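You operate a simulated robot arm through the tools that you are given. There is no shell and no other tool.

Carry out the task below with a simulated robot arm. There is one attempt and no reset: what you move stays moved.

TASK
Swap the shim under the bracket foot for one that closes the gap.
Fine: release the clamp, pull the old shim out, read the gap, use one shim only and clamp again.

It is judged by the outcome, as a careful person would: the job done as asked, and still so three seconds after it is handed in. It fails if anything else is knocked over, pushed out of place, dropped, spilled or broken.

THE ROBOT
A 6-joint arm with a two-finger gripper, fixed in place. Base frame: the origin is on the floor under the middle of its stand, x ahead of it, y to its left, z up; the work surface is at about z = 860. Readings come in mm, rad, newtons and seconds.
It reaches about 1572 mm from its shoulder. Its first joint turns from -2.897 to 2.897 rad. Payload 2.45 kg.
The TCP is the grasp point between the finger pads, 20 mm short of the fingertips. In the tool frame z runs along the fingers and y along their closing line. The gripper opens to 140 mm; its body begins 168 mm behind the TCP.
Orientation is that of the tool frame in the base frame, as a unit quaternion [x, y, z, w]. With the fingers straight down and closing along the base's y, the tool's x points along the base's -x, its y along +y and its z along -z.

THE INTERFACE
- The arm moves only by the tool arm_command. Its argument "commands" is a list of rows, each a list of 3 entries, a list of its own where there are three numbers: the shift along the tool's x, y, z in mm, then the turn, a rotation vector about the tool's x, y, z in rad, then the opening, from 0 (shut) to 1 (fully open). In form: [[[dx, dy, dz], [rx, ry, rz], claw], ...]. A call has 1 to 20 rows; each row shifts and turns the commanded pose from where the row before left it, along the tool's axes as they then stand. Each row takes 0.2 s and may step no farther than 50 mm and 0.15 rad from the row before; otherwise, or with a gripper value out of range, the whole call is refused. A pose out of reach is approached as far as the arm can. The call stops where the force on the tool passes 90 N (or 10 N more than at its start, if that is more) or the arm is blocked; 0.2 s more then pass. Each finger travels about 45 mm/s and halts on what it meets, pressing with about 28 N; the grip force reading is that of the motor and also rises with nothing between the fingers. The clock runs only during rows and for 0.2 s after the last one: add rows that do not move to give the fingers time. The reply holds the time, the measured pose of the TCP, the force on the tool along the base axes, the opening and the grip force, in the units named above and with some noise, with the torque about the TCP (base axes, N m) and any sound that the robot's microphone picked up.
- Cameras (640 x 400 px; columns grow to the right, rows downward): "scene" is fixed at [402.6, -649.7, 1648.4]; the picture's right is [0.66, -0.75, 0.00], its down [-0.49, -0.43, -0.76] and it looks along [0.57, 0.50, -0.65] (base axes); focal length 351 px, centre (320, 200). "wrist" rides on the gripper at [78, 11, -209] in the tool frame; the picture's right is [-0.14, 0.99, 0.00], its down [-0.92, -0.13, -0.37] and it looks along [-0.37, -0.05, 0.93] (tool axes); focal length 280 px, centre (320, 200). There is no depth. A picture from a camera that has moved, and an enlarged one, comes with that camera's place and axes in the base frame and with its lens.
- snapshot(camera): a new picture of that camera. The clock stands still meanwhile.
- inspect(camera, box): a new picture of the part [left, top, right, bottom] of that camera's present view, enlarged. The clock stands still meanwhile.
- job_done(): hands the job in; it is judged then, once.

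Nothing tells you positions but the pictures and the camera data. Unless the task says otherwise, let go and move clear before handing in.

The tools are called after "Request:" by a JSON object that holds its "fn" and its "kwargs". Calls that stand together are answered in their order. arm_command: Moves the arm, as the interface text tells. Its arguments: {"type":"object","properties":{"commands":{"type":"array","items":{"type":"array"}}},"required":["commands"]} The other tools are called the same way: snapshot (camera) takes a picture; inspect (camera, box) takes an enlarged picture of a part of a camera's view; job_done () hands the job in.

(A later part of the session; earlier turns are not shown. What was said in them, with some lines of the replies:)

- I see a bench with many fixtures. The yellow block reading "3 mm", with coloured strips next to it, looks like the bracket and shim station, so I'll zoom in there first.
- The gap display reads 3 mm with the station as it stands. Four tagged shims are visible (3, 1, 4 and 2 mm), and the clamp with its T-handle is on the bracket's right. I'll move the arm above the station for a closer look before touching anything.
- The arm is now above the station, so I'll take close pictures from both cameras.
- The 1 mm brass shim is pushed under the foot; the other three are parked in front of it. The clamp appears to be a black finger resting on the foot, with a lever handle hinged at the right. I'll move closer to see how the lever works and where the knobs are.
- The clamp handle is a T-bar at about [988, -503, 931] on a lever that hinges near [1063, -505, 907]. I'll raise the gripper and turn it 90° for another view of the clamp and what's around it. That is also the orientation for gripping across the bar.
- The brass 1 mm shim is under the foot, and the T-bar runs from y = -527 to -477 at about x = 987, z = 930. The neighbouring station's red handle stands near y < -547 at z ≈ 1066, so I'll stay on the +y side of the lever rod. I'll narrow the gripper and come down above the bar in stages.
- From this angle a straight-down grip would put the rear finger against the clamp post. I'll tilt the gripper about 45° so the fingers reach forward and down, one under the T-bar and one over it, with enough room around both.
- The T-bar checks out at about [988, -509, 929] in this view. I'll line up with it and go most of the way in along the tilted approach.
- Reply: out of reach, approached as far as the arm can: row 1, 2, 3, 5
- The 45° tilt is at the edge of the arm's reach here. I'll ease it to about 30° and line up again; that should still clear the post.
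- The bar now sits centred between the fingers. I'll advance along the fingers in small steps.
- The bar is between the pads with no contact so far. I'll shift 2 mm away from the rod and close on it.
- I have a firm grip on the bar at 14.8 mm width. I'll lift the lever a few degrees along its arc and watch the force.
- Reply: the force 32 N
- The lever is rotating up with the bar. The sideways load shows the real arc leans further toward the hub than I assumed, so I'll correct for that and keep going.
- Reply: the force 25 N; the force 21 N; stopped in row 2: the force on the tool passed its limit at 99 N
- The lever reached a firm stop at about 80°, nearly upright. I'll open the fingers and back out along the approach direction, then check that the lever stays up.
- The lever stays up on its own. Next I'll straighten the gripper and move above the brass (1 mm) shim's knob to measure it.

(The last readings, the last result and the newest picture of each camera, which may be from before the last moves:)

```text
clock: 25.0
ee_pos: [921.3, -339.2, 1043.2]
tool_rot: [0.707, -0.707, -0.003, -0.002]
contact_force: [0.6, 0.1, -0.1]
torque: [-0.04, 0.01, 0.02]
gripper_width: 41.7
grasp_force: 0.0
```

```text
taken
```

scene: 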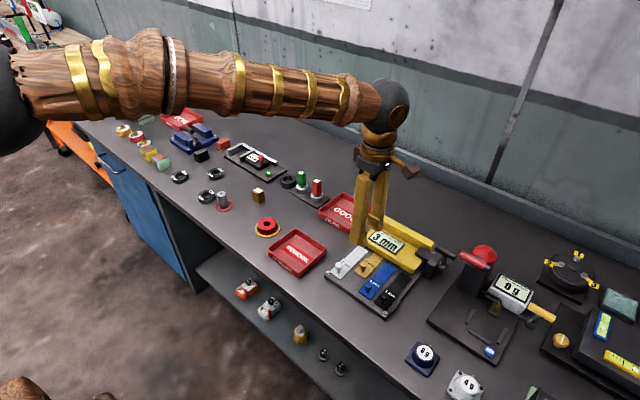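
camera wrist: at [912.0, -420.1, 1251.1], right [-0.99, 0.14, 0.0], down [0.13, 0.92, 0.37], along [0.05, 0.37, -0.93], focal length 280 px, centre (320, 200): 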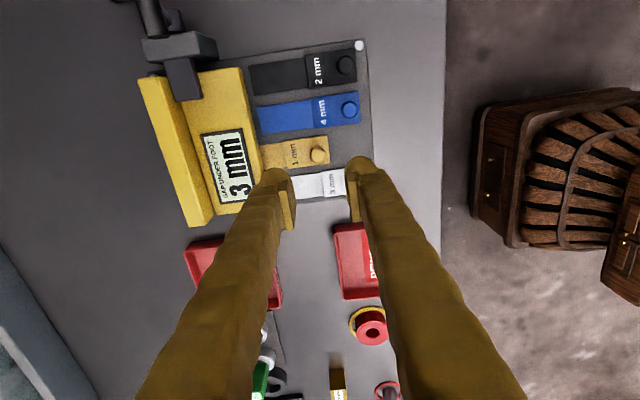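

Request:
{"fn": "inspect", "kwargs": {"camera": "wrist", "box": [230, 30, 390, 210]}}

Request:
{"fn": "inspect", "kwargs": {"camera": "scene", "box": [320, 230, 410, 320]}}

Request:
{"fn": "inspect", "kwargs": {"camera": "wrist", "box": [120, 0, 280, 110]}}

```text
2.22 times, centred on (310, 120) of wrist
camera zoom: at [912.0, -420.1, 1251.1], right [-0.99, 0.14, 0.0], down [0.13, 0.92, 0.37], along [0.05, 0.37, -0.93], focal length 623 px, centre (342, 378)
```

zoom: 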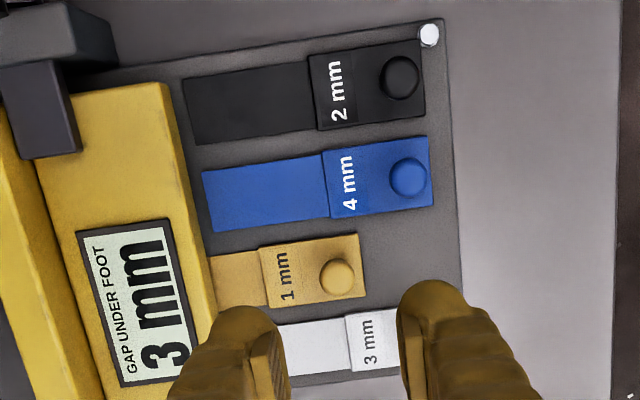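

```text
4.44 times, centred on (365, 275) of scene
camera zoom: at [402.6, -649.7, 1648.4], right [0.66, -0.75, 0.0], down [-0.49, -0.43, -0.76], along [0.57, 0.5, -0.65], focal length 1560 px, centre (120, -133)
```

zoom: 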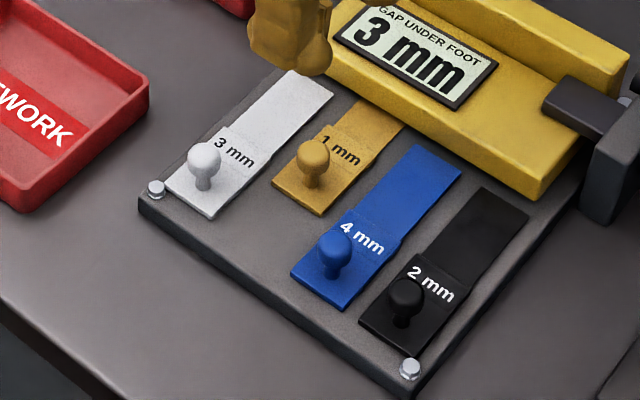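

```text
3.64 times, centred on (200, 55) of wrist
camera zoom: at [912.0, -420.1, 1251.1], right [-0.99, 0.14, 0.0], down [0.13, 0.92, 0.37], along [0.05, 0.37, -0.93], focal length 1020 px, centre (756, 727)
```

zoom: 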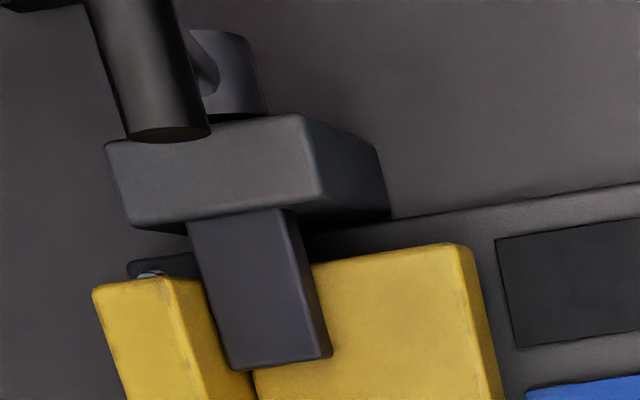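

The brass knob is at about [924, -344], with its top near z = 915. I'll come down over it with one finger on either side along x.

Request:
{"fn": "arm_command", "kwargs": {"commands": [[[2.4, -1.3, 30], [0, 0, 0], 0.3], [[2.4, -1.4, 30], [0, 0, 0], 0.3], [[0, 0, 35], [0, 0, 0], 0.3], [[0, 0, 0], [0, 0, 0], 0.3]]}}

Request:
{"fn": "inspect", "kwargs": {"camera": "wrist", "box": [230, 60, 430, 230]}}

Request:
{"fn": "inspect", "kwargs": {"camera": "scene", "box": [320, 220, 420, 310]}}

```text
clock: 26.0
ee_pos: [924.8, -344.9, 948.3]
tool_rot: [0.707, -0.707, -0.003, -0.002]
contact_force: [0.4, 0.0, 0.0]
torque: [0.01, -0.03, 0.03]
gripper_width: 41.8
grasp_force: 0.1
```

```text
2.35 times, centred on (330, 145) of wrist
camera zoom: at [915.0, -425.1, 1157.3], right [-0.99, 0.14, 0.0], down [0.13, 0.92, 0.37], along [0.05, 0.37, -0.93], focal length 660 px, centre (296, 329)
```

zoom: 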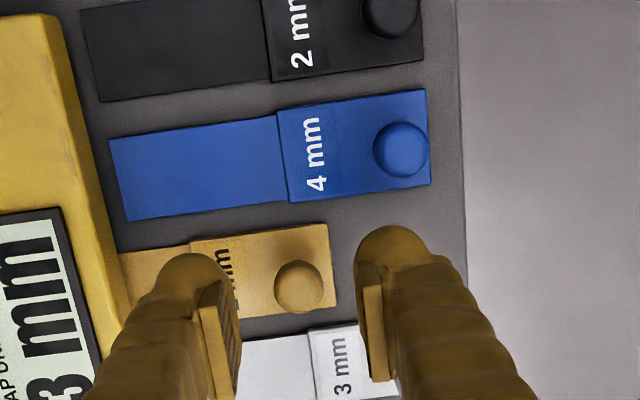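

```text
4.44 times, centred on (370, 265) of scene
camera zoom: at [402.6, -649.7, 1648.4], right [0.66, -0.75, 0.0], down [-0.49, -0.43, -0.76], along [0.57, 0.5, -0.65], focal length 1560 px, centre (98, -89)
```

zoom: 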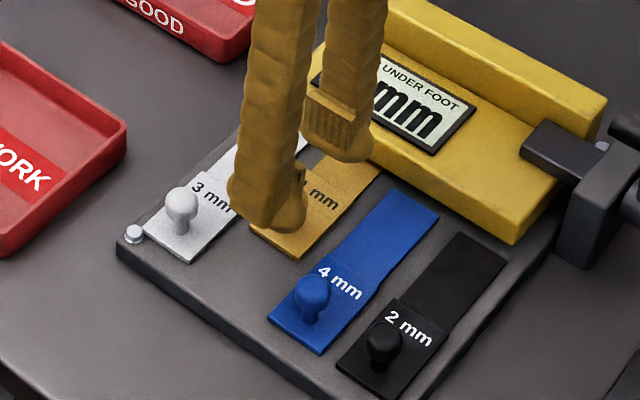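

The knob is centred between the fingers. I'll lower the last 40 mm and close gently on it.

Request:
{"fn": "arm_command", "kwargs": {"commands": [[[0, 0, 14], [0, 0, 0], 0.3], [[0, 0, 14], [0, 0, 0], 0.3], [[0, 0, 11], [0, 0, 0], 0.3], [[0, 0, 0], [0, 0, 0], 0.3]]}}

Request:
{"fn": "inspect", "kwargs": {"camera": "wrist", "box": [230, 60, 430, 230]}}

Request:
{"fn": "inspect", "kwargs": {"camera": "scene", "box": [320, 220, 420, 310]}}

```text
clock: 27.0
ee_pos: [924.4, -343.8, 908.6]
tool_rot: [-0.707, 0.707, 0.003, 0.002]
contact_force: [0.2, -1.0, 0.2]
torque: [0.02, -0.01, 0.0]
gripper_width: 42.1
grasp_force: 0.1
```

```text
2.35 times, centred on (330, 145) of wrist
camera zoom: at [913.9, -424.8, 1118.2], right [-0.99, 0.14, 0.0], down [0.13, 0.92, 0.37], along [0.05, 0.37, -0.93], focal length 660 px, centre (296, 329)
```

zoom: 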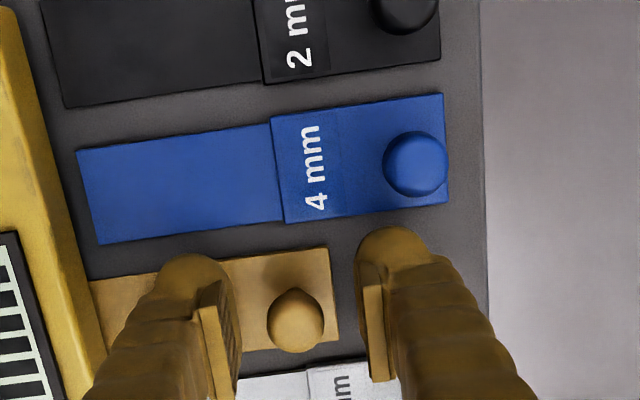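

```text
4.44 times, centred on (370, 265) of scene
camera zoom: at [402.6, -649.7, 1648.4], right [0.66, -0.75, 0.0], down [-0.49, -0.43, -0.76], along [0.57, 0.5, -0.65], focal length 1560 px, centre (98, -89)
```

zoom: 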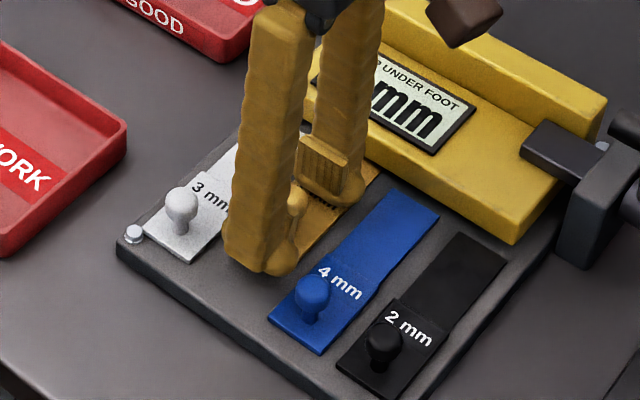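

The knob is at the grasp point. Closing now.

Request:
{"fn": "arm_command", "kwargs": {"commands": [[[0, 0, 0], [0, 0, 0], 0.1], [[0, 0, 0], [0, 0, 0], 0.0], [[0, 0, 0], [0, 0, 0], 0.0], [[0, 0, 0], [0, 0, 0], 0.0]]}}

Request:
{"fn": "inspect", "kwargs": {"camera": "wrist", "box": [230, 60, 430, 230]}}

```text
clock: 28.0
ee_pos: [924.4, -344.1, 910.2]
tool_rot: [0.707, -0.707, -0.003, -0.003]
contact_force: [-1.6, 0.3, -2.4]
torque: [0.01, 0.02, 0.02]
gripper_width: 18.8
grasp_force: 43.5
```

```text
2.35 times, centred on (330, 145) of wrist
camera zoom: at [913.9, -424.8, 1118.3], right [-0.99, 0.14, 0.0], down [0.13, 0.92, 0.37], along [0.05, 0.37, -0.93], focal length 660 px, centre (296, 329)
```

zoom: 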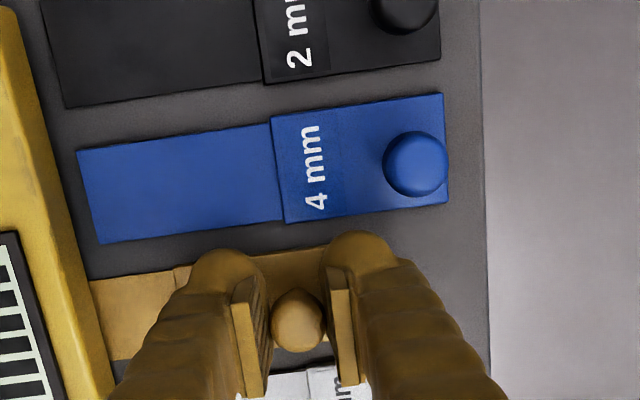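

The knob is gripped at 18.8 mm. I'll pull the shim straight out toward -x, a little at first while watching the force.

Request:
{"fn": "arm_command", "kwargs": {"commands": [[[0, 5, 0], [0, 0, 0], 0.0], [[0, 5, 0], [0, 0, 0], 0.0], [[0, 0, 0], [0, 0, 0], 0.0]]}}

Request:
{"fn": "inspect", "kwargs": {"camera": "wrist", "box": [130, 60, 330, 230]}}

```text
clock: 28.8
ee_pos: [914.8, -343.2, 909.4]
tool_rot: [0.708, -0.707, -0.003, -0.003]
contact_force: [0.9, 17.1, -5.4]
torque: [0.36, -0.02, 0.02]
gripper_width: 18.8
grasp_force: 43.2
```

```text
2.35 times, centred on (230, 145) of wrist
camera zoom: at [905.2, -425.0, 1118.3], right [-0.99, 0.14, 0.0], down [0.13, 0.92, 0.38], along [0.05, 0.37, -0.93], focal length 660 px, centre (532, 329)
```

zoom: 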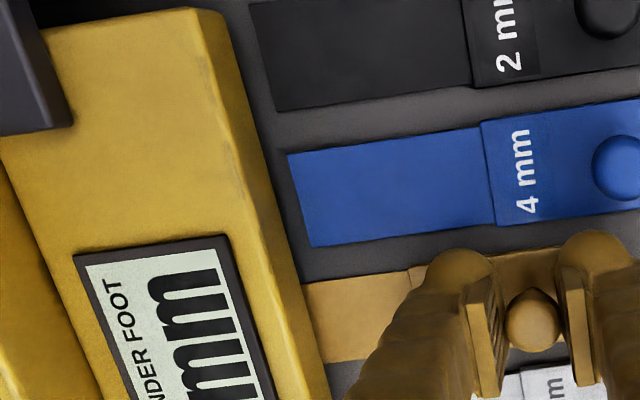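

Request:
{"fn": "arm_command", "kwargs": {"commands": [[[-0.5, 5, 0], [0, 0, 0], 0.0], [[0, 5, 0], [0, 0, 0], 0.0], [[0, 5, 0], [0, 0, 0], 0.0], [[0, 0, 0], [0, 0, 0], 0.0]]}}

Request:
{"fn": "inspect", "kwargs": {"camera": "scene", "box": [320, 220, 420, 310]}}

```text
clock: 29.8
ee_pos: [899.2, -344.6, 909.5]
tool_rot: [0.707, -0.707, -0.002, -0.002]
contact_force: [0.4, 23.9, 15.5]
torque: [0.44, -0.01, 0.01]
gripper_width: 18.3
grasp_force: 43.9
```

```text
4.44 times, centred on (370, 265) of scene
camera zoom: at [402.6, -649.7, 1648.4], right [0.66, -0.75, 0.0], down [-0.49, -0.43, -0.76], along [0.57, 0.5, -0.65], focal length 1560 px, centre (98, -89)
```

zoom: 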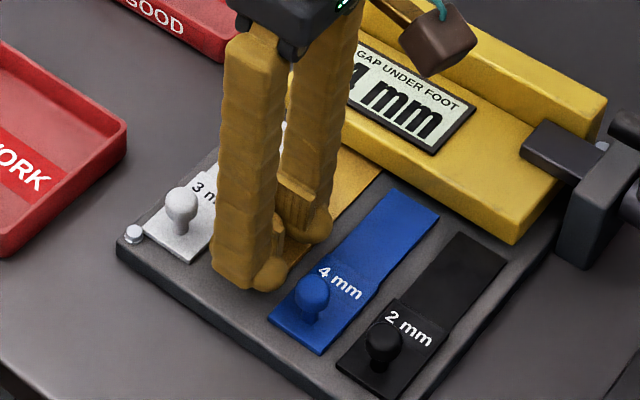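

Request:
{"fn": "arm_command", "kwargs": {"commands": [[[-1.5, 5, 0], [0, 0, 0], 0.0], [[0, 5, 0], [0, 0, 0], 0.0], [[0, 0, 0], [0, 0, 0], 0.0]]}}

```text
clock: 30.6
ee_pos: [888.8, -345.2, 909.1]
tool_rot: [0.707, -0.707, -0.001, -0.002]
contact_force: [-1.3, -24.4, 7.4]
torque: [-0.39, 0.02, 0.01]
gripper_width: 18.7
grasp_force: 44.3
```

The force shows the shim slides in a guided lane, so I'll centre sideways and finish the pull to the parked position near x ≈ 880.

Request:
{"fn": "arm_command", "kwargs": {"commands": [[[0.8, 4, 0], [0, 0, 0], 0.0], [[0, 4, 0], [0, 0, 0], 0.0], [[0, 0, 0], [0, 0, 0], 0.0]]}}

Request:
{"fn": "inspect", "kwargs": {"camera": "wrist", "box": [130, 60, 430, 240]}}

```text
clock: 31.4
ee_pos: [881.2, -344.3, 908.3]
tool_rot: [-0.707, 0.707, 0.002, 0.003]
contact_force: [-0.9, -27.2, -0.4]
torque: [-0.35, 0.04, 0.01]
gripper_width: 18.8
grasp_force: 43.6
```

```text
2.13 times, centred on (280, 150) of wrist
camera zoom: at [871.6, -424.1, 1117.5], right [-0.99, 0.14, 0.0], down [0.13, 0.92, 0.37], along [0.05, 0.37, -0.93], focal length 598 px, centre (405, 307)
```

zoom: 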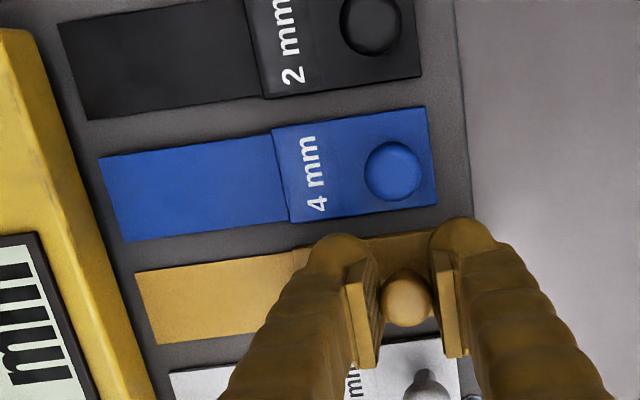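

The brass shim is now level with the other parked shims. I'll release it, rise clear and read the gap display.

Request:
{"fn": "arm_command", "kwargs": {"commands": [[[0, 0, 0], [0, 0, 0], 0.15], [[0, 0, 0], [0, 0, 0], 0.3], [[0, 0, 0], [0, 0, 0], 0.3], [[0, 0, -15], [0, 0, 0], 0.3], [[0, 0, -25], [0, 0, 0], 0.3], [[0, 0, -35], [0, 0, 0], 0.3], [[0, 0, -40], [0, 0, 0], 0.3], [[0, 0, 0], [0, 0, 0], 0.3]]}}

Request:
{"fn": "snapshot", "kwargs": {"camera": "scene"}}

Request:
{"fn": "inspect", "kwargs": {"camera": "scene", "box": [320, 210, 450, 320]}}

Request:
{"fn": "snapshot", "kwargs": {"camera": "wrist"}}

```text
clock: 33.2
ee_pos: [880.5, -343.1, 1025.6]
tool_rot: [-0.706, 0.708, 0.002, 0.002]
contact_force: [0.5, -0.3, -0.3]
torque: [0.02, -0.04, 0.01]
gripper_width: 42.1
grasp_force: 0.1
```

```text
taken
```

scene: 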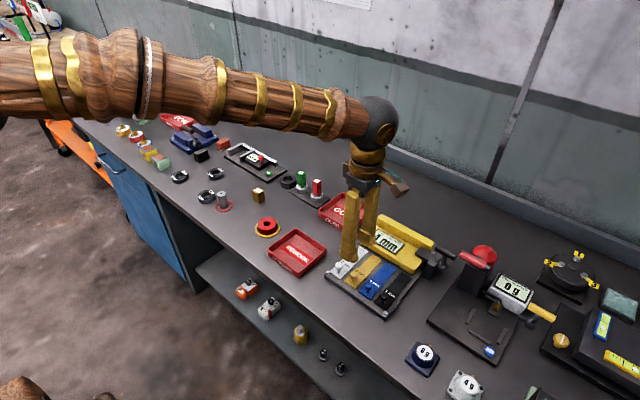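

```text
3.64 times, centred on (385, 265) of scene
camera zoom: at [402.6, -649.7, 1648.4], right [0.66, -0.75, 0.0], down [-0.49, -0.43, -0.76], along [0.57, 0.5, -0.65], focal length 1277 px, centre (84, -36)
```

zoom: 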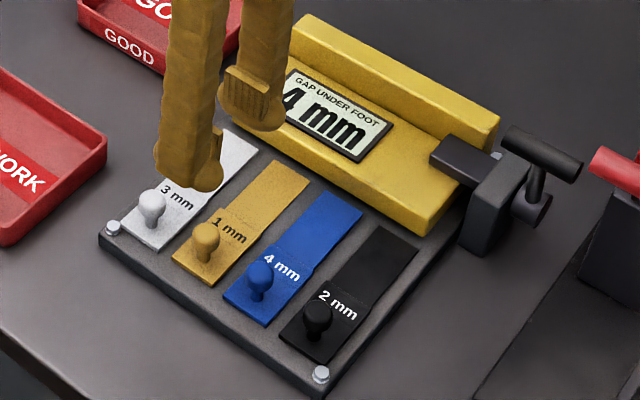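

```text
taken
camera wrist: at [871.7, -424.5, 1234.2], right [-0.99, 0.14, 0.0], down [0.13, 0.92, 0.37], along [0.05, 0.37, -0.93], focal length 280 px, centre (320, 200)
```

wrist: 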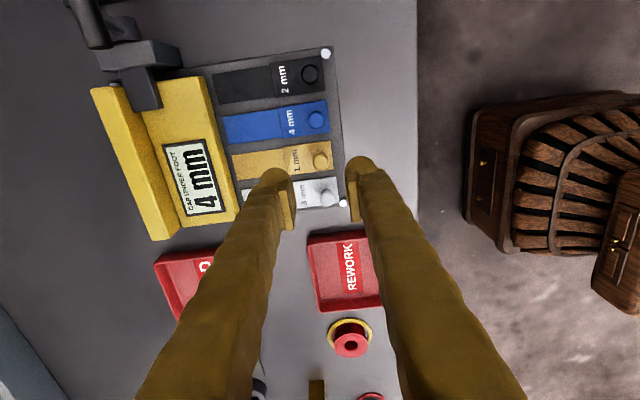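

Request:
{"fn": "inspect", "kwargs": {"camera": "wrist", "box": [80, 40, 350, 250]}}

```text
1.90 times, centred on (215, 145) of wrist
camera zoom: at [871.7, -424.5, 1234.2], right [-0.99, 0.14, 0.0], down [0.13, 0.92, 0.37], along [0.05, 0.37, -0.93], focal length 534 px, centre (520, 305)
```

zoom: 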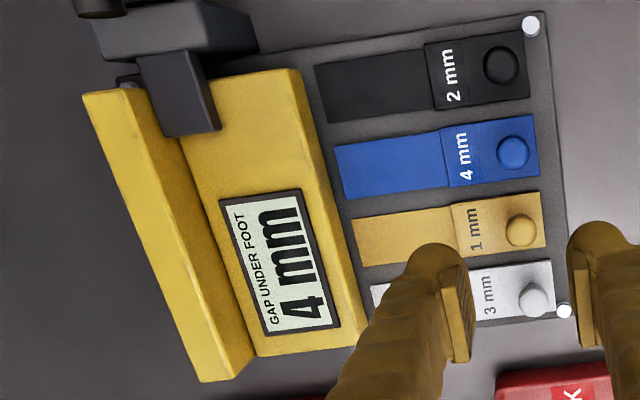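

With the old shim out, the display reads 4 mm, so the blue 4 mm shim is the right one. Its knob is at about [880, -392], so I'll move above it.

Request:
{"fn": "arm_command", "kwargs": {"commands": [[[25, 0, 0], [0, 0, 0], 0.3], [[24.2, 0, 10], [0, 0, 0], 0.3], [[0, 0, 30], [0, 0, 0], 0.3], [[0, 0, 35], [0, 0, 0], 0.3], [[0, 0, 0], [0, 0, 0], 0.3]]}}

Request:
{"fn": "inspect", "kwargs": {"camera": "wrist", "box": [230, 60, 430, 230]}}

Request:
{"fn": "inspect", "kwargs": {"camera": "scene", "box": [320, 220, 420, 310]}}

```text
clock: 34.4
ee_pos: [878.1, -392.2, 946.2]
tool_rot: [0.708, -0.707, -0.002, -0.002]
contact_force: [-0.3, -0.6, 0.0]
torque: [0.01, 0.0, 0.0]
gripper_width: 41.8
grasp_force: 0.0
```

```text
2.35 times, centred on (330, 145) of wrist
camera zoom: at [868.4, -473.6, 1155.0], right [-0.99, 0.14, 0.0], down [0.13, 0.92, 0.37], along [0.05, 0.37, -0.93], focal length 660 px, centre (296, 329)
```

zoom: 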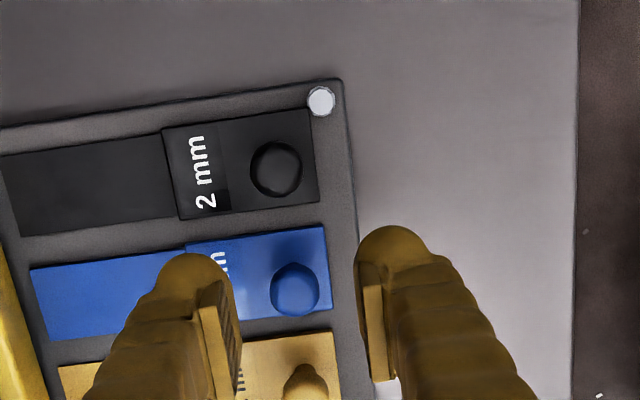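

```text
4.44 times, centred on (370, 265) of scene
camera zoom: at [402.6, -649.7, 1648.4], right [0.66, -0.75, 0.0], down [-0.49, -0.43, -0.76], along [0.57, 0.5, -0.65], focal length 1560 px, centre (98, -89)
```

zoom: 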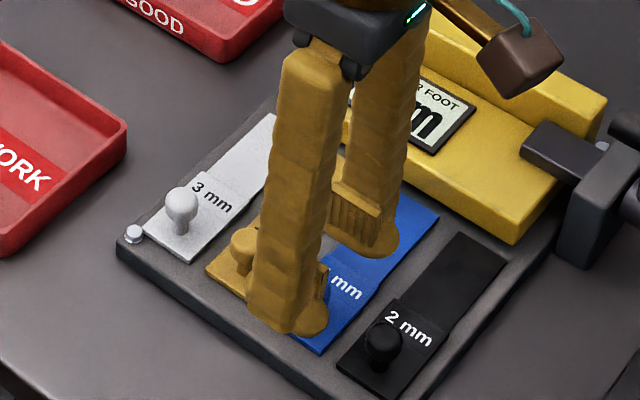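

Request:
{"fn": "arm_command", "kwargs": {"commands": [[[0, 0, 13], [0, 0, 0], 0.3], [[0, 0, 13], [0, 0, 0], 0.3], [[0, 0, 9], [0, 0, 0], 0.3], [[0, 0, 0], [0, 0, 0], 0.3]]}}

Request:
{"fn": "inspect", "kwargs": {"camera": "wrist", "box": [230, 60, 430, 230]}}

```text
clock: 35.4
ee_pos: [881.2, -391.7, 911.9]
tool_rot: [0.707, -0.707, -0.002, -0.002]
contact_force: [1.2, -0.4, -0.2]
torque: [0.0, 0.01, -0.03]
gripper_width: 42.3
grasp_force: 0.1
```

```text
2.35 times, centred on (330, 145) of wrist
camera zoom: at [870.6, -473.5, 1121.3], right [-0.99, 0.14, 0.0], down [0.13, 0.92, 0.37], along [0.05, 0.37, -0.93], focal length 660 px, centre (296, 329)
```

zoom: 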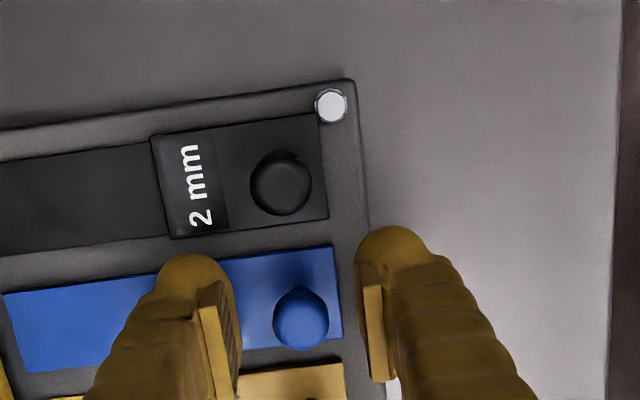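

The blue knob is at the grasp point, so I'll close on it.

Request:
{"fn": "arm_command", "kwargs": {"commands": [[[0, 0, 0], [0, 0, 0], 0.1], [[0, 0, 0], [0, 0, 0], 0.0], [[0, 0, 0], [0, 0, 0], 0.0], [[0, 0, 0], [0, 0, 0], 0.0]]}}

Request:
{"fn": "arm_command", "kwargs": {"commands": [[[0, -5, 0], [0, 0, 0], 0.0], [[0, -5, 0], [0, 0, 0], 0.0], [[0, 0, 0], [0, 0, 0], 0.0]]}}

Request:
{"fn": "inspect", "kwargs": {"camera": "wrist", "box": [130, 60, 430, 240]}}

```text
clock: 36.4
ee_pos: [880.9, -392.6, 911.7]
tool_rot: [-0.707, 0.707, 0.003, 0.002]
contact_force: [-0.2, -0.2, -2.4]
torque: [-0.06, 0.02, -0.01]
gripper_width: 18.8
grasp_force: 43.4
```

```text
clock: 37.2
ee_pos: [889.6, -393.0, 912.0]
tool_rot: [0.707, -0.707, -0.003, -0.002]
contact_force: [-0.9, 5.7, -24.2]
torque: [0.09, 0.05, 0.01]
gripper_width: 18.8
grasp_force: 43.2
```

```text
2.13 times, centred on (280, 150) of wrist
camera zoom: at [880.3, -473.8, 1121.3], right [-0.99, 0.14, 0.0], down [0.13, 0.92, 0.38], along [0.05, 0.37, -0.93], focal length 598 px, centre (405, 307)
```

zoom: 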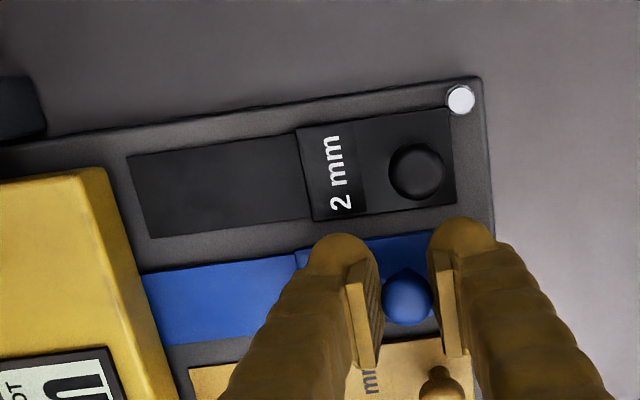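

The shim slides along its lane with little resistance. I'll ease down a touch to relieve the vertical load and keep pushing it under the foot.

Request:
{"fn": "arm_command", "kwargs": {"commands": [[[0, -5, 0.8], [0, 0, 0], 0.0], [[0, -5, 0], [0, 0, 0], 0.0], [[0, -5, 0], [0, 0, 0], 0.0], [[0, 0, 0], [0, 0, 0], 0.0]]}}

Request:
{"fn": "inspect", "kwargs": {"camera": "scene", "box": [320, 210, 450, 320]}}

```text
clock: 38.2
ee_pos: [907.3, -393.1, 912.6]
tool_rot: [0.707, -0.707, -0.001, -0.001]
contact_force: [0.3, 9.0, -3.9]
torque: [-0.07, -0.02, -0.03]
gripper_width: 18.7
grasp_force: 43.6
```

```text
3.64 times, centred on (385, 265) of scene
camera zoom: at [402.6, -649.7, 1648.4], right [0.66, -0.75, 0.0], down [-0.49, -0.43, -0.76], along [0.57, 0.5, -0.65], focal length 1277 px, centre (84, -36)
```

zoom: 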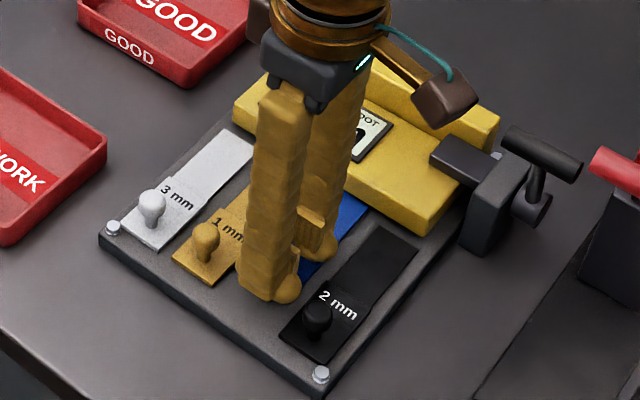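

Request:
{"fn": "arm_command", "kwargs": {"commands": [[[0, -5, 0], [0, 0, 0], 0.0], [[0, -5, 0], [0, 0, 0], 0.0], [[0, -5, 0], [0, 0, 0], 0.0], [[0, 0, 0], [0, 0, 0], 0.0]]}}

Request:
{"fn": "inspect", "kwargs": {"camera": "wrist", "box": [130, 60, 430, 240]}}

```text
clock: 39.2
ee_pos: [923.8, -392.8, 911.1]
tool_rot: [0.707, -0.707, -0.002, -0.002]
contact_force: [1.4, 28.0, 7.0]
torque: [0.28, -0.02, 0.01]
gripper_width: 18.6
grasp_force: 43.6
```

```text
2.13 times, centred on (280, 150) of wrist
camera zoom: at [912.5, -474.1, 1121.4], right [-0.99, 0.14, 0.0], down [0.13, 0.92, 0.37], along [0.05, 0.37, -0.93], focal length 598 px, centre (405, 307)
```

zoom: 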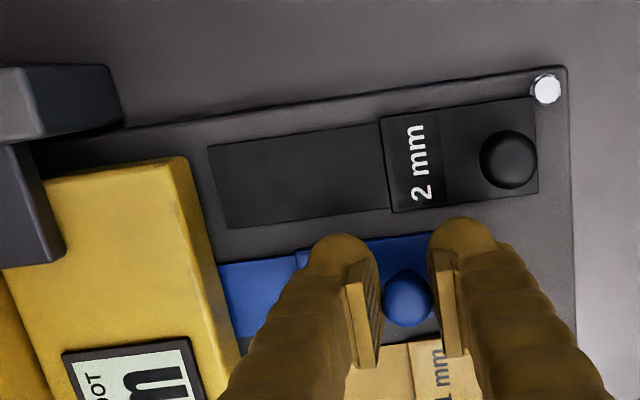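

Request:
{"fn": "arm_command", "kwargs": {"commands": [[[-0.7, -2, 0], [0, 0, 0], 0.0], [[0, 0, 0], [0, 0, 0], 0.0]]}}

Request:
{"fn": "inspect", "kwargs": {"camera": "wrist", "box": [80, 40, 350, 260]}}

Request:
{"fn": "inspect", "kwargs": {"camera": "scene", "box": [320, 210, 450, 320]}}

```text
clock: 39.8
ee_pos: [923.6, -392.5, 912.6]
tool_rot: [0.708, -0.706, -0.001, -0.002]
contact_force: [-1.9, 10.8, 6.1]
torque: [0.14, 0.0, -0.02]
gripper_width: 18.6
grasp_force: 43.7
```

```text
1.82 times, centred on (215, 150) of wrist
camera zoom: at [914.4, -474.0, 1121.4], right [-0.99, 0.14, 0.0], down [0.13, 0.92, 0.37], along [0.05, 0.37, -0.93], focal length 510 px, centre (511, 291)
```

zoom: 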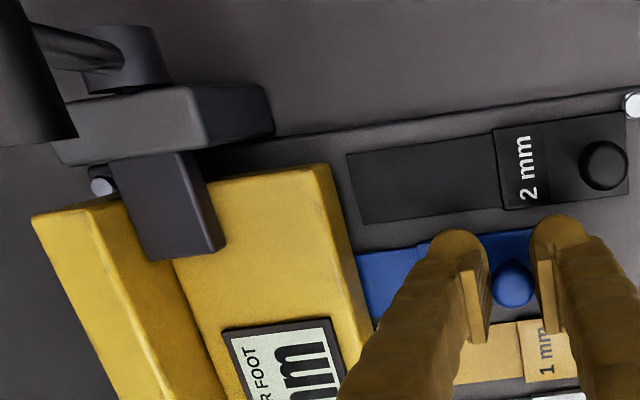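

```text
3.64 times, centred on (385, 265) of scene
camera zoom: at [402.6, -649.7, 1648.4], right [0.66, -0.75, 0.0], down [-0.49, -0.43, -0.76], along [0.57, 0.5, -0.65], focal length 1277 px, centre (84, -36)
```

zoom: 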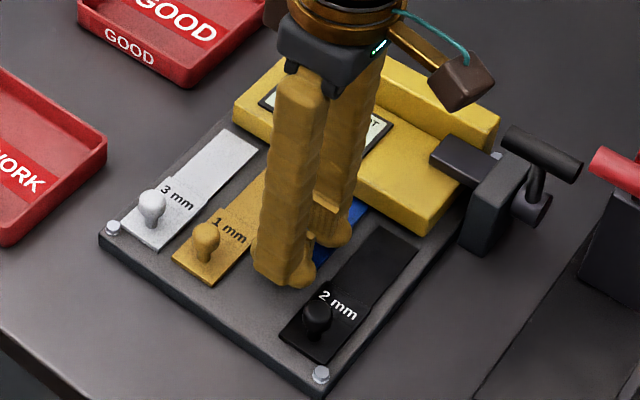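

The blue shim is at the same depth the old one had (knob x ≈ 924.5). I'll release it, rise and read the display.

Request:
{"fn": "arm_command", "kwargs": {"commands": [[[0, 0, 0], [0, 0, 0], 0.15], [[0, 0, 0], [0, 0, 0], 0.3], [[0, 0, 0], [0, 0, 0], 0.3], [[0, 0, -15], [0, 0, 0], 0.3], [[0, 0, -25], [0, 0, 0], 0.3], [[0, 0, -40], [0, 0, 0], 0.3], [[0, 0, -40], [0, 0, 0], 0.3], [[0, 0, 0], [0, 0, 0], 0.3]]}}

Request:
{"fn": "inspect", "kwargs": {"camera": "wrist", "box": [130, 20, 370, 230]}}

Request:
{"fn": "inspect", "kwargs": {"camera": "scene", "box": [320, 210, 450, 320]}}

```text
clock: 41.6
ee_pos: [922.8, -393.7, 1036.7]
tool_rot: [-0.707, 0.707, 0.002, 0.003]
contact_force: [0.0, -0.2, 0.1]
torque: [0.03, -0.03, -0.01]
gripper_width: 42.0
grasp_force: 0.0
```

```text
1.90 times, centred on (250, 125) of wrist
camera zoom: at [911.8, -473.7, 1244.8], right [-0.99, 0.14, 0.0], down [0.13, 0.92, 0.37], along [0.05, 0.37, -0.93], focal length 534 px, centre (453, 343)
```

zoom: 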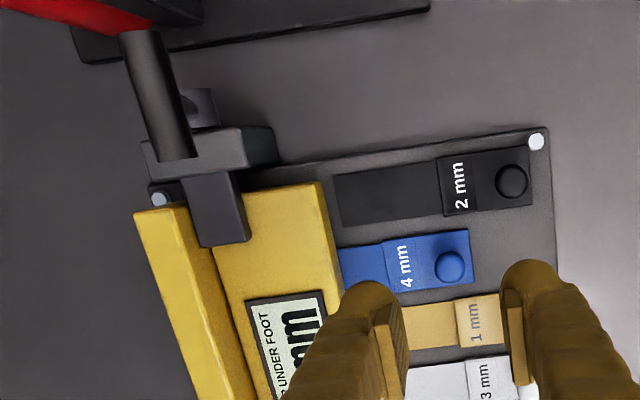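

```text
3.64 times, centred on (385, 265) of scene
camera zoom: at [402.6, -649.7, 1648.4], right [0.66, -0.75, 0.0], down [-0.49, -0.43, -0.76], along [0.57, 0.5, -0.65], focal length 1277 px, centre (84, -36)
```

zoom: 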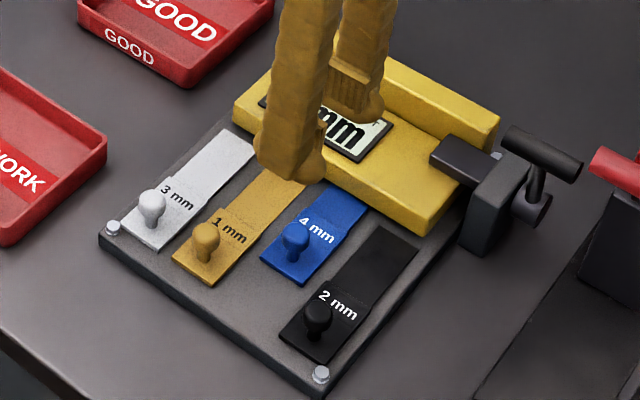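

The blue 4 mm shim sits where the old one was, under the foot, and the other three are parked. I'll go back to the lever with the same tilt as before; the display should be visible from there.

Request:
{"fn": "arm_command", "kwargs": {"commands": [[[0, 0, -15], [0, 0, 0], 0.25], [[21, -19.3, 0], [0, 0, 0], 0.25], [[21, -19.3, 0], [0, 0, 0], 0.25], [[21, -19.3, 0], [0, 0, 0], 0.25], [[21, -19.2, 0], [0, 0, 0], 0.25], [[0, 0, 0], [0.1275, 0, 0], 0.25], [[0, 0, 0], [0.1275, 0, 0], 0.25], [[0, 0, 0], [0.1275, 0, 0], 0.25], [[0, 0, 0], [0.1275, 0, 0], 0.25], [[0, 0, 0], [0, 0, 0], 0.25]]}}

Request:
{"fn": "snapshot", "kwargs": {"camera": "wrist"}}

Request:
{"fn": "inspect", "kwargs": {"camera": "scene", "box": [320, 200, 490, 320]}}

```text
clock: 43.8
ee_pos: [1000.9, -477.2, 1048.0]
tool_rot: [-0.684, 0.685, -0.177, 0.181]
contact_force: [0.4, -1.0, -0.8]
torque: [-0.03, -0.03, 0.02]
gripper_width: 34.9
grasp_force: 0.0
```

```text
taken
camera wrist: at [889.8, -557.8, 1224.1], right [-0.86, 0.14, -0.48], down [-0.07, 0.92, 0.39], along [0.5, 0.37, -0.78], focal length 280 px, centre (320, 200)
```

wrist: 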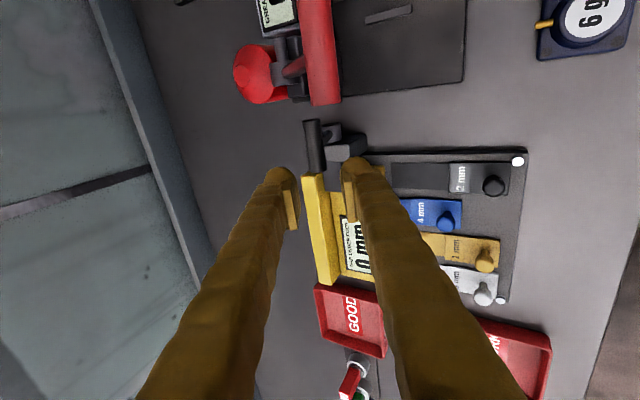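

```text
3.33 times, centred on (405, 260) of scene
camera zoom: at [402.6, -649.7, 1648.4], right [0.66, -0.75, 0.0], down [-0.49, -0.43, -0.76], along [0.57, 0.5, -0.65], focal length 1170 px, centre (37, 0)
```

zoom: 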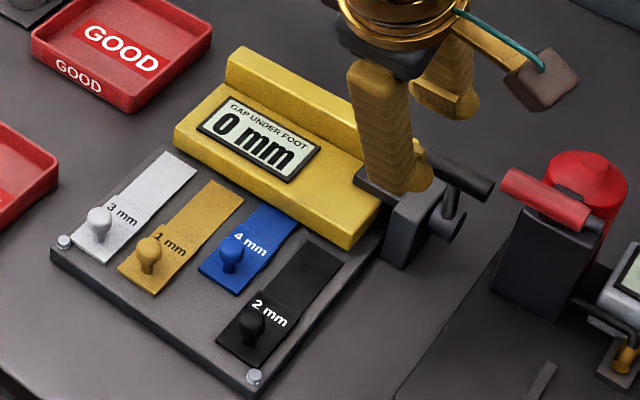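

The display now reads 0 mm, so the 4 mm shim closes the gap. Next I'll advance onto the upright T-bar the same way I left it.

Request:
{"fn": "arm_command", "kwargs": {"commands": [[[0, 0, 20], [0, 0, 0], 0.25], [[0, 0, 20], [0, 0, 0], 0.25], [[0, 0, 15], [0, 0, 0], 0.25], [[0, 0, 0], [0, 0, 0], 0.25]]}}

Request:
{"fn": "inspect", "kwargs": {"camera": "wrist", "box": [240, 90, 420, 220]}}

```text
clock: 44.8
ee_pos: [1028.4, -477.3, 999.7]
tool_rot: [-0.684, 0.684, -0.176, 0.18]
contact_force: [0.1, 0.5, 0.5]
torque: [-0.01, 0.0, 0.02]
gripper_width: 34.8
grasp_force: 0.1
```

```text
3.08 times, centred on (330, 155) of wrist
camera zoom: at [917.2, -557.2, 1176.6], right [-0.86, 0.14, -0.48], down [-0.07, 0.92, 0.39], along [0.5, 0.37, -0.78], focal length 863 px, centre (289, 338)
```

zoom: 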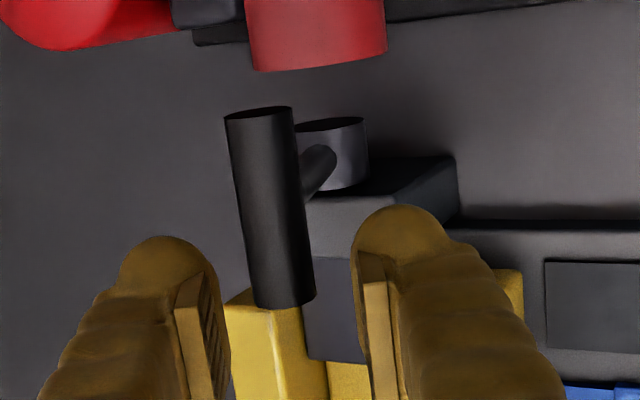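

Request:
{"fn": "arm_command", "kwargs": {"commands": [[[0, -1, 15], [0, 0, 0], 0.25], [[0, -1, 14], [0, 0, 0], 0.25], [[0, 0, 0], [0, 0, 0], 0.25]]}}

Request:
{"fn": "inspect", "kwargs": {"camera": "wrist", "box": [240, 90, 420, 220]}}

Request:
{"fn": "inspect", "kwargs": {"camera": "scene", "box": [370, 200, 500, 310]}}

```text
clock: 45.6
ee_pos: [1044.8, -478.3, 974.4]
tool_rot: [-0.684, 0.685, -0.177, 0.181]
contact_force: [0.3, 0.4, -0.5]
torque: [0.0, 0.02, 0.0]
gripper_width: 35.0
grasp_force: 0.1
```

```text
3.08 times, centred on (330, 155) of wrist
camera zoom: at [933.3, -557.6, 1151.8], right [-0.86, 0.14, -0.48], down [-0.07, 0.92, 0.39], along [0.5, 0.37, -0.78], focal length 863 px, centre (289, 338)
```

zoom: 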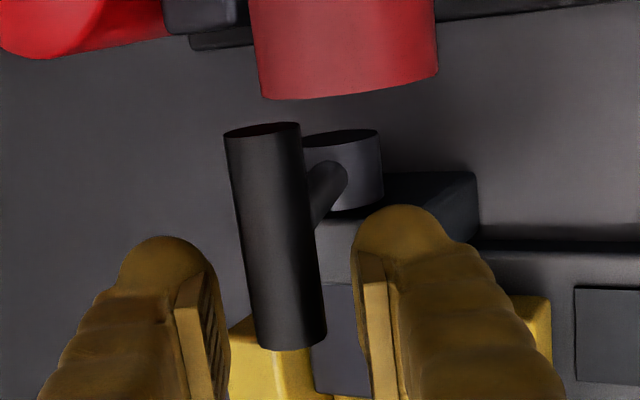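

```text
3.64 times, centred on (435, 255) of scene
camera zoom: at [402.6, -649.7, 1648.4], right [0.66, -0.75, 0.0], down [-0.49, -0.43, -0.76], along [0.57, 0.5, -0.65], focal length 1277 px, centre (-98, 0)
```

zoom: 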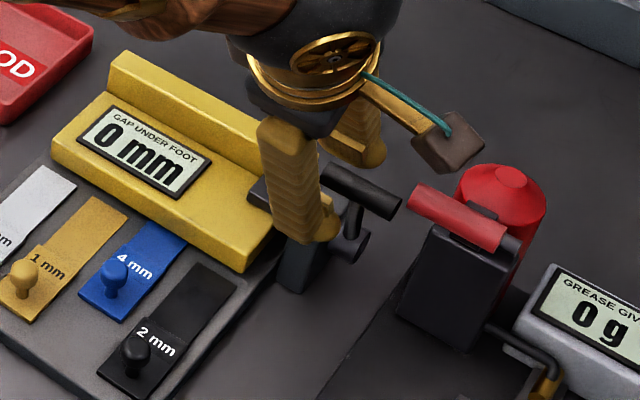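

The bar is centred between the pads. I'll close on it and start bringing the lever back down its arc.

Request:
{"fn": "arm_command", "kwargs": {"commands": [[[0, 0, 0], [0, 0, 0], 0.1], [[0, 0, 0], [0, 0, 0], 0.0], [[0, 0, 0], [0, 0, 0], 0.0], [[0, 0, 0], [0, 0, 0], 0.0]]}}

Request:
{"fn": "arm_command", "kwargs": {"commands": [[[0, 6.3, -1.6], [0, 0, 0], 0.0], [[0, 6.3, -1.5], [0, 0, 0], 0.0], [[0, 0, 0], [0, 0, 0], 0.0]]}}

```text
clock: 46.6
ee_pos: [1044.0, -477.3, 975.8]
tool_rot: [-0.683, 0.685, -0.175, 0.181]
contact_force: [-10.9, 1.8, -3.3]
torque: [-0.02, -0.02, -0.04]
gripper_width: 12.8
grasp_force: 39.7
```

```text
clock: 47.4
ee_pos: [1030.4, -475.9, 971.3]
tool_rot: [0.684, -0.684, 0.176, -0.182]
contact_force: [4.7, 13.1, 0.9]
torque: [-0.33, -0.2, -0.08]
gripper_width: 12.8
grasp_force: 39.7
```

Request:
{"fn": "arm_command", "kwargs": {"commands": [[[0, 6.5, -0.4], [0, 0, 0], 0.0], [[0, 6.5, -0.5], [0, 0, 0], 0.0], [[0, 0, 0], [0, 0, 0], 0.0]]}}

Request:
{"fn": "arm_command", "kwargs": {"commands": [[[0, 6.5, 0.6], [0, 0, 0], 0.0], [[0, 6.5, 0.7], [0, 0, 0], 0.0], [[0, 0, 0], [0, 0, 0], 0.0]]}}

Request:
{"fn": "inspect", "kwargs": {"camera": "scene", "box": [370, 200, 500, 310]}}

```text
clock: 48.2
ee_pos: [1019.8, -476.8, 962.6]
tool_rot: [-0.684, 0.685, -0.176, 0.179]
contact_force: [13.4, -9.7, -17.0]
torque: [-0.22, 0.02, 0.06]
gripper_width: 12.7
grasp_force: 38.8
```

```text
clock: 49.0
ee_pos: [1009.6, -476.0, 958.6]
tool_rot: [-0.683, 0.685, -0.177, 0.181]
contact_force: [22.2, -13.8, -20.5]
torque: [0.14, 0.01, 0.16]
gripper_width: 13.0
grasp_force: 40.0
```

```text
3.64 times, centred on (435, 255) of scene
camera zoom: at [402.6, -649.7, 1648.4], right [0.66, -0.75, 0.0], down [-0.49, -0.43, -0.76], along [0.57, 0.5, -0.65], focal length 1277 px, centre (-98, 0)
```

zoom: 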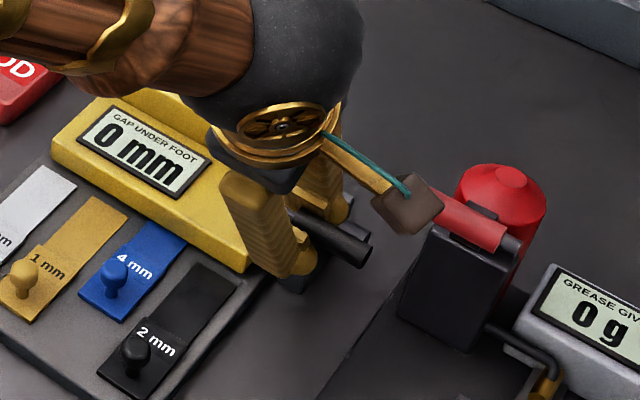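

Request:
{"fn": "arm_command", "kwargs": {"commands": [[[0, 6.1, 2.4], [0, 0, 0], 0.0], [[0, 6.1, 2.3], [0, 0, 0], 0.0], [[0, 0, 0], [0, 0, 0], 0.0]]}}

Request:
{"fn": "arm_command", "kwargs": {"commands": [[[0, 5.8, 2.8], [0, 0, 0], 0.0], [[0, 5.8, 2.8], [0, 0, 0], 0.0], [[0, 0, 0], [0, 0, 0], 0.0]]}}

Request:
{"fn": "inspect", "kwargs": {"camera": "wrist", "box": [240, 90, 420, 220]}}

```text
clock: 49.8
ee_pos: [1001.0, -476.2, 948.9]
tool_rot: [0.685, -0.684, 0.177, -0.181]
contact_force: [-2.0, 14.1, 5.2]
torque: [-0.28, -0.16, -0.09]
gripper_width: 13.1
grasp_force: 39.8
```

```text
clock: 50.6
ee_pos: [993.4, -477.6, 937.4]
tool_rot: [0.684, -0.684, 0.176, -0.181]
contact_force: [16.2, 21.8, 3.8]
torque: [-0.25, -0.63, 0.45]
gripper_width: 13.3
grasp_force: 39.5
```

```text
3.08 times, centred on (330, 155) of wrist
camera zoom: at [882.7, -557.3, 1114.1], right [-0.86, 0.14, -0.48], down [-0.07, 0.92, 0.39], along [0.5, 0.37, -0.78], focal length 863 px, centre (289, 338)
```

zoom: 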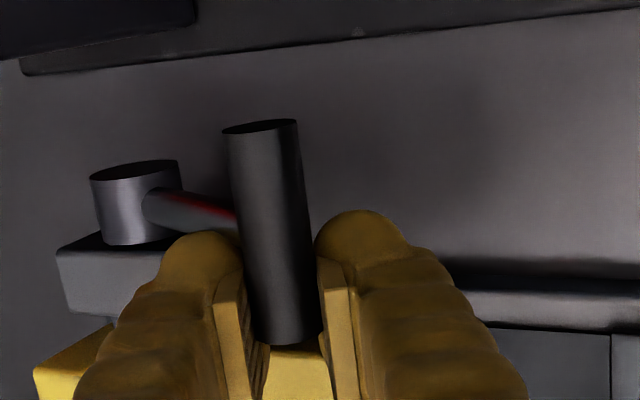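

The lever is nearly back down. I'll do the last few degrees in smaller steps until it meets its seat.

Request:
{"fn": "arm_command", "kwargs": {"commands": [[[0, 2.2, 1.6], [0, 0, 0], 0.0], [[0, 2.2, 1.6], [0, 0, 0], 0.0], [[0, 0, 0], [0, 0, 0], 0.0]]}}

Request:
{"fn": "arm_command", "kwargs": {"commands": [[[0, 2.2, 1.5], [0, 0, 0], 0.0], [[0, 2.2, 1.5], [0, 0, 0], 0.0], [[0, 0, 0], [0, 0, 0], 0.0]]}}

Request:
{"fn": "inspect", "kwargs": {"camera": "wrist", "box": [240, 90, 420, 220]}}

```text
clock: 51.4
ee_pos: [991.1, -475.6, 931.9]
tool_rot: [-0.684, 0.685, -0.176, 0.181]
contact_force: [-1.4, 35.5, 16.0]
torque: [-0.43, -0.97, 0.65]
gripper_width: 13.4
grasp_force: 39.9
```

```text
clock: 52.2
ee_pos: [988.3, -476.4, 927.3]
tool_rot: [0.684, -0.684, 0.177, -0.18]
contact_force: [17.4, 20.7, 5.3]
torque: [-0.42, -0.65, 0.49]
gripper_width: 13.4
grasp_force: 39.4
```

```text
3.08 times, centred on (330, 155) of wrist
camera zoom: at [878.5, -556.2, 1103.9], right [-0.86, 0.14, -0.48], down [-0.07, 0.92, 0.39], along [0.5, 0.37, -0.78], focal length 863 px, centre (289, 338)
```

zoom: 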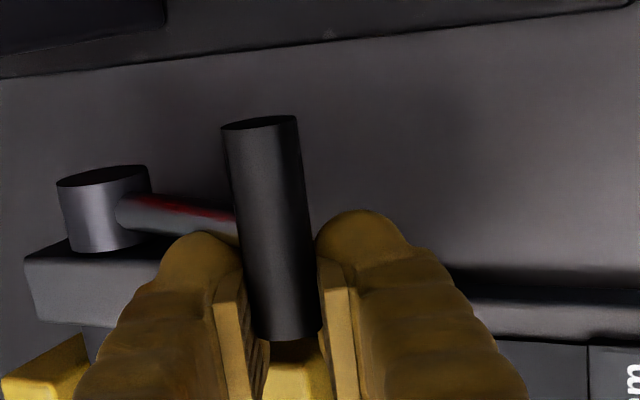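

Request:
{"fn": "arm_command", "kwargs": {"commands": [[[0, 1.5, 1.3], [0, 0, 0], 0.0], [[0, 0, 0], [0, 0, 0], 0.0]]}}

Request:
{"fn": "arm_command", "kwargs": {"commands": [[[0, 1.5, 1.4], [0, 0, 0], 0.0], [[0, 0, 0], [0, 0, 0], 0.0]]}}

```text
clock: 52.8
ee_pos: [987.7, -476.5, 925.3]
tool_rot: [-0.684, 0.685, -0.176, 0.181]
contact_force: [23.3, 11.0, 2.2]
torque: [-0.22, -0.49, 0.56]
gripper_width: 13.5
grasp_force: 39.9
```

```text
clock: 53.4
ee_pos: [988.8, -476.3, 925.8]
tool_rot: [0.684, -0.684, 0.179, -0.182]
contact_force: [61.3, -3.1, 12.5]
torque: [-0.08, 0.07, 0.76]
gripper_width: 13.2
grasp_force: 39.9
```

The lever has stopped moving and the force rose sharply, so it's on its lower stop. I'll relax the last step, open up and back out along the approach direction.

Request:
{"fn": "arm_command", "kwargs": {"commands": [[[0, -1.5, -0.6], [0, 0, 0], 0.0], [[0, 0, 0], [0, 0, 0], 0.1], [[0, 0, 0], [0, 0, 0], 0.25], [[0, 0, 0], [0, 0, 0], 0.25], [[0, 0, -10], [0, 0, 0], 0.25], [[0, 0, -20], [0, 0, 0], 0.25], [[0, 0, -30], [0, 0, 0], 0.25], [[0, 0, -40], [0, 0, 0], 0.25], [[0, 0, 0], [0, 0, 0], 0.25]]}}

Request:
{"fn": "snapshot", "kwargs": {"camera": "wrist"}}

Request:
{"fn": "inspect", "kwargs": {"camera": "scene", "box": [370, 200, 500, 310]}}

```text
clock: 55.4
ee_pos: [937.3, -477.3, 1014.0]
tool_rot: [0.685, -0.684, 0.175, -0.182]
contact_force: [0.5, -0.8, 0.7]
torque: [0.01, 0.01, 0.02]
gripper_width: 35.2
grasp_force: 0.0
```

```text
taken
camera wrist: at [828.4, -558.3, 1189.3], right [-0.86, 0.14, -0.48], down [-0.07, 0.92, 0.39], along [0.5, 0.37, -0.78], focal length 280 px, centre (320, 200)
```

wrist: 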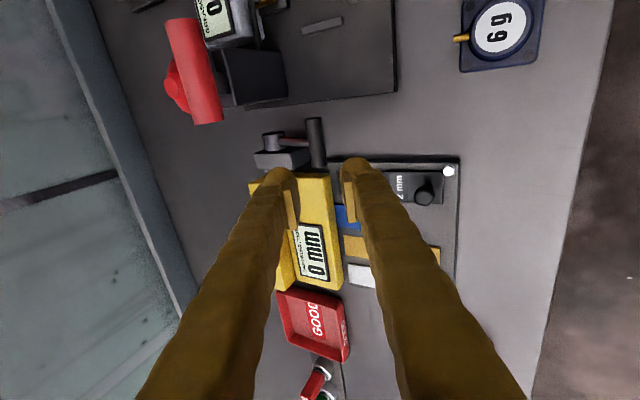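

```text
3.64 times, centred on (435, 255) of scene
camera zoom: at [402.6, -649.7, 1648.4], right [0.66, -0.75, 0.0], down [-0.49, -0.43, -0.76], along [0.57, 0.5, -0.65], focal length 1277 px, centre (-98, 0)
```

zoom: 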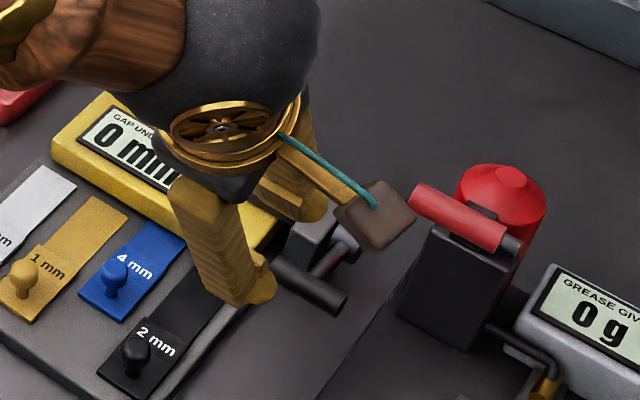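

The lever is down and the display still shows 0 mm. I'll move the arm well clear and check the whole station.

Request:
{"fn": "arm_command", "kwargs": {"commands": [[[0, 0, -40], [0, 0, 0], 0.3], [[0, 0, -45], [0, 0, 0], 0.3], [[0, 0, -45], [0, 0, 0], 0.3], [[0, 0, 0], [-0.1275, 0, 0], 0.3], [[0, 0, 0], [-0.1275, 0, 0], 0.3], [[0, 0, 0], [-0.1275, 0, 0], 0.3], [[0, 0, 0], [-0.1275, 0, 0], 0.3], [[-40, 5, -10], [0, 0, 0], 0.3], [[-40, 5, -10], [0, 0, 0], 0.3], [[-40, 5, -10], [0, 0, 0], 0.3], [[-40, 5, -10], [0, 0, 0], 0.3], [[-40, 5, -10], [0, 0, 0], 0.3], [[-40, 5, 0], [0, 0, 0], 0.3], [[0, 0, 0], [0, 0, 0], 0.3]]}}

Request:
{"fn": "snapshot", "kwargs": {"camera": "scene"}}

Request:
{"fn": "inspect", "kwargs": {"camera": "scene", "box": [310, 200, 470, 330]}}

Request:
{"fn": "inspect", "kwargs": {"camera": "scene", "box": [380, 220, 460, 290]}}

```text
clock: 58.4
ee_pos: [845.4, -241.3, 1177.0]
tool_rot: [0.707, -0.707, -0.003, -0.003]
contact_force: [-0.3, -0.1, -0.8]
torque: [0.01, -0.02, -0.01]
gripper_width: 41.9
grasp_force: 0.0
```

```text
taken
```

scene: 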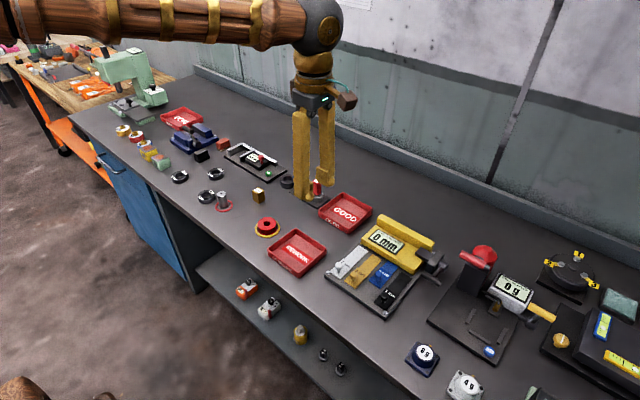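

```text
3.08 times, centred on (390, 265) of scene
camera zoom: at [402.6, -649.7, 1648.4], right [0.66, -0.75, 0.0], down [-0.49, -0.43, -0.76], along [0.57, 0.5, -0.65], focal length 1080 px, centre (105, 0)
```

zoom: 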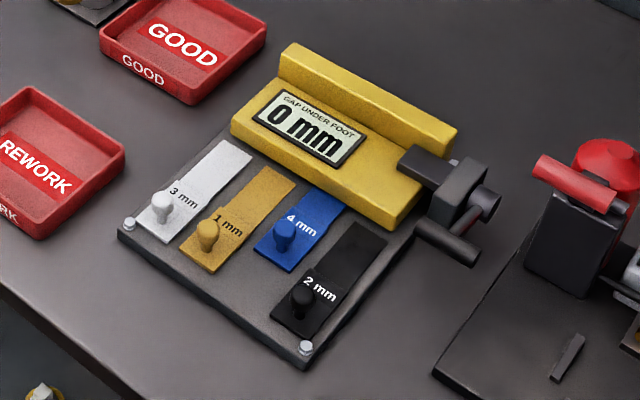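

```text
5.71 times, centred on (420, 255) of scene
camera zoom: at [402.6, -649.7, 1648.4], right [0.66, -0.75, 0.0], down [-0.49, -0.43, -0.76], along [0.57, 0.5, -0.65], focal length 2006 px, centre (-251, -114)
```

zoom: 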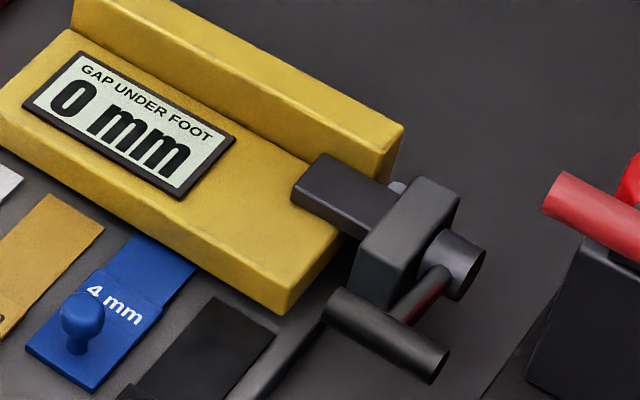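

The station looks right:
- **Shim:** the blue 4 mm shim alone is under the foot, and the display reads 0 mm.
- **Other shims:** the 1, 2 and 3 mm shims are parked clear of the foot.
- **Clamp:** the lever is back exactly where it started.

Nothing else has moved and the arm is clear, so I'm handing in the job.

Request:
{"fn": "job_done", "kwargs": {}}

```text
The job is handed in.
```

The job is handed in. The old 1 mm shim is out, the 4 mm shim is in its place, and the clamp is closed again.

- **Gap:** with the clamp released and the 1 mm shim out, the display read 4 mm. With the 4 mm shim in, it reads 0 mm.
- **Shims:** only the blue 4 mm shim is under the foot. It is in to the same depth as the old one was. The 1, 2 and 3 mm shims are parked clear in their lanes.
- **Clamp:** the lever is down on its stop, in the same position as at the start. While I was releasing it, I ran it against its upper stop and the force briefly reached 99 N. I saw no damage.
- **Surroundings:** nothing else on the bench looks moved. The gripper let go and the arm is clear of the station.
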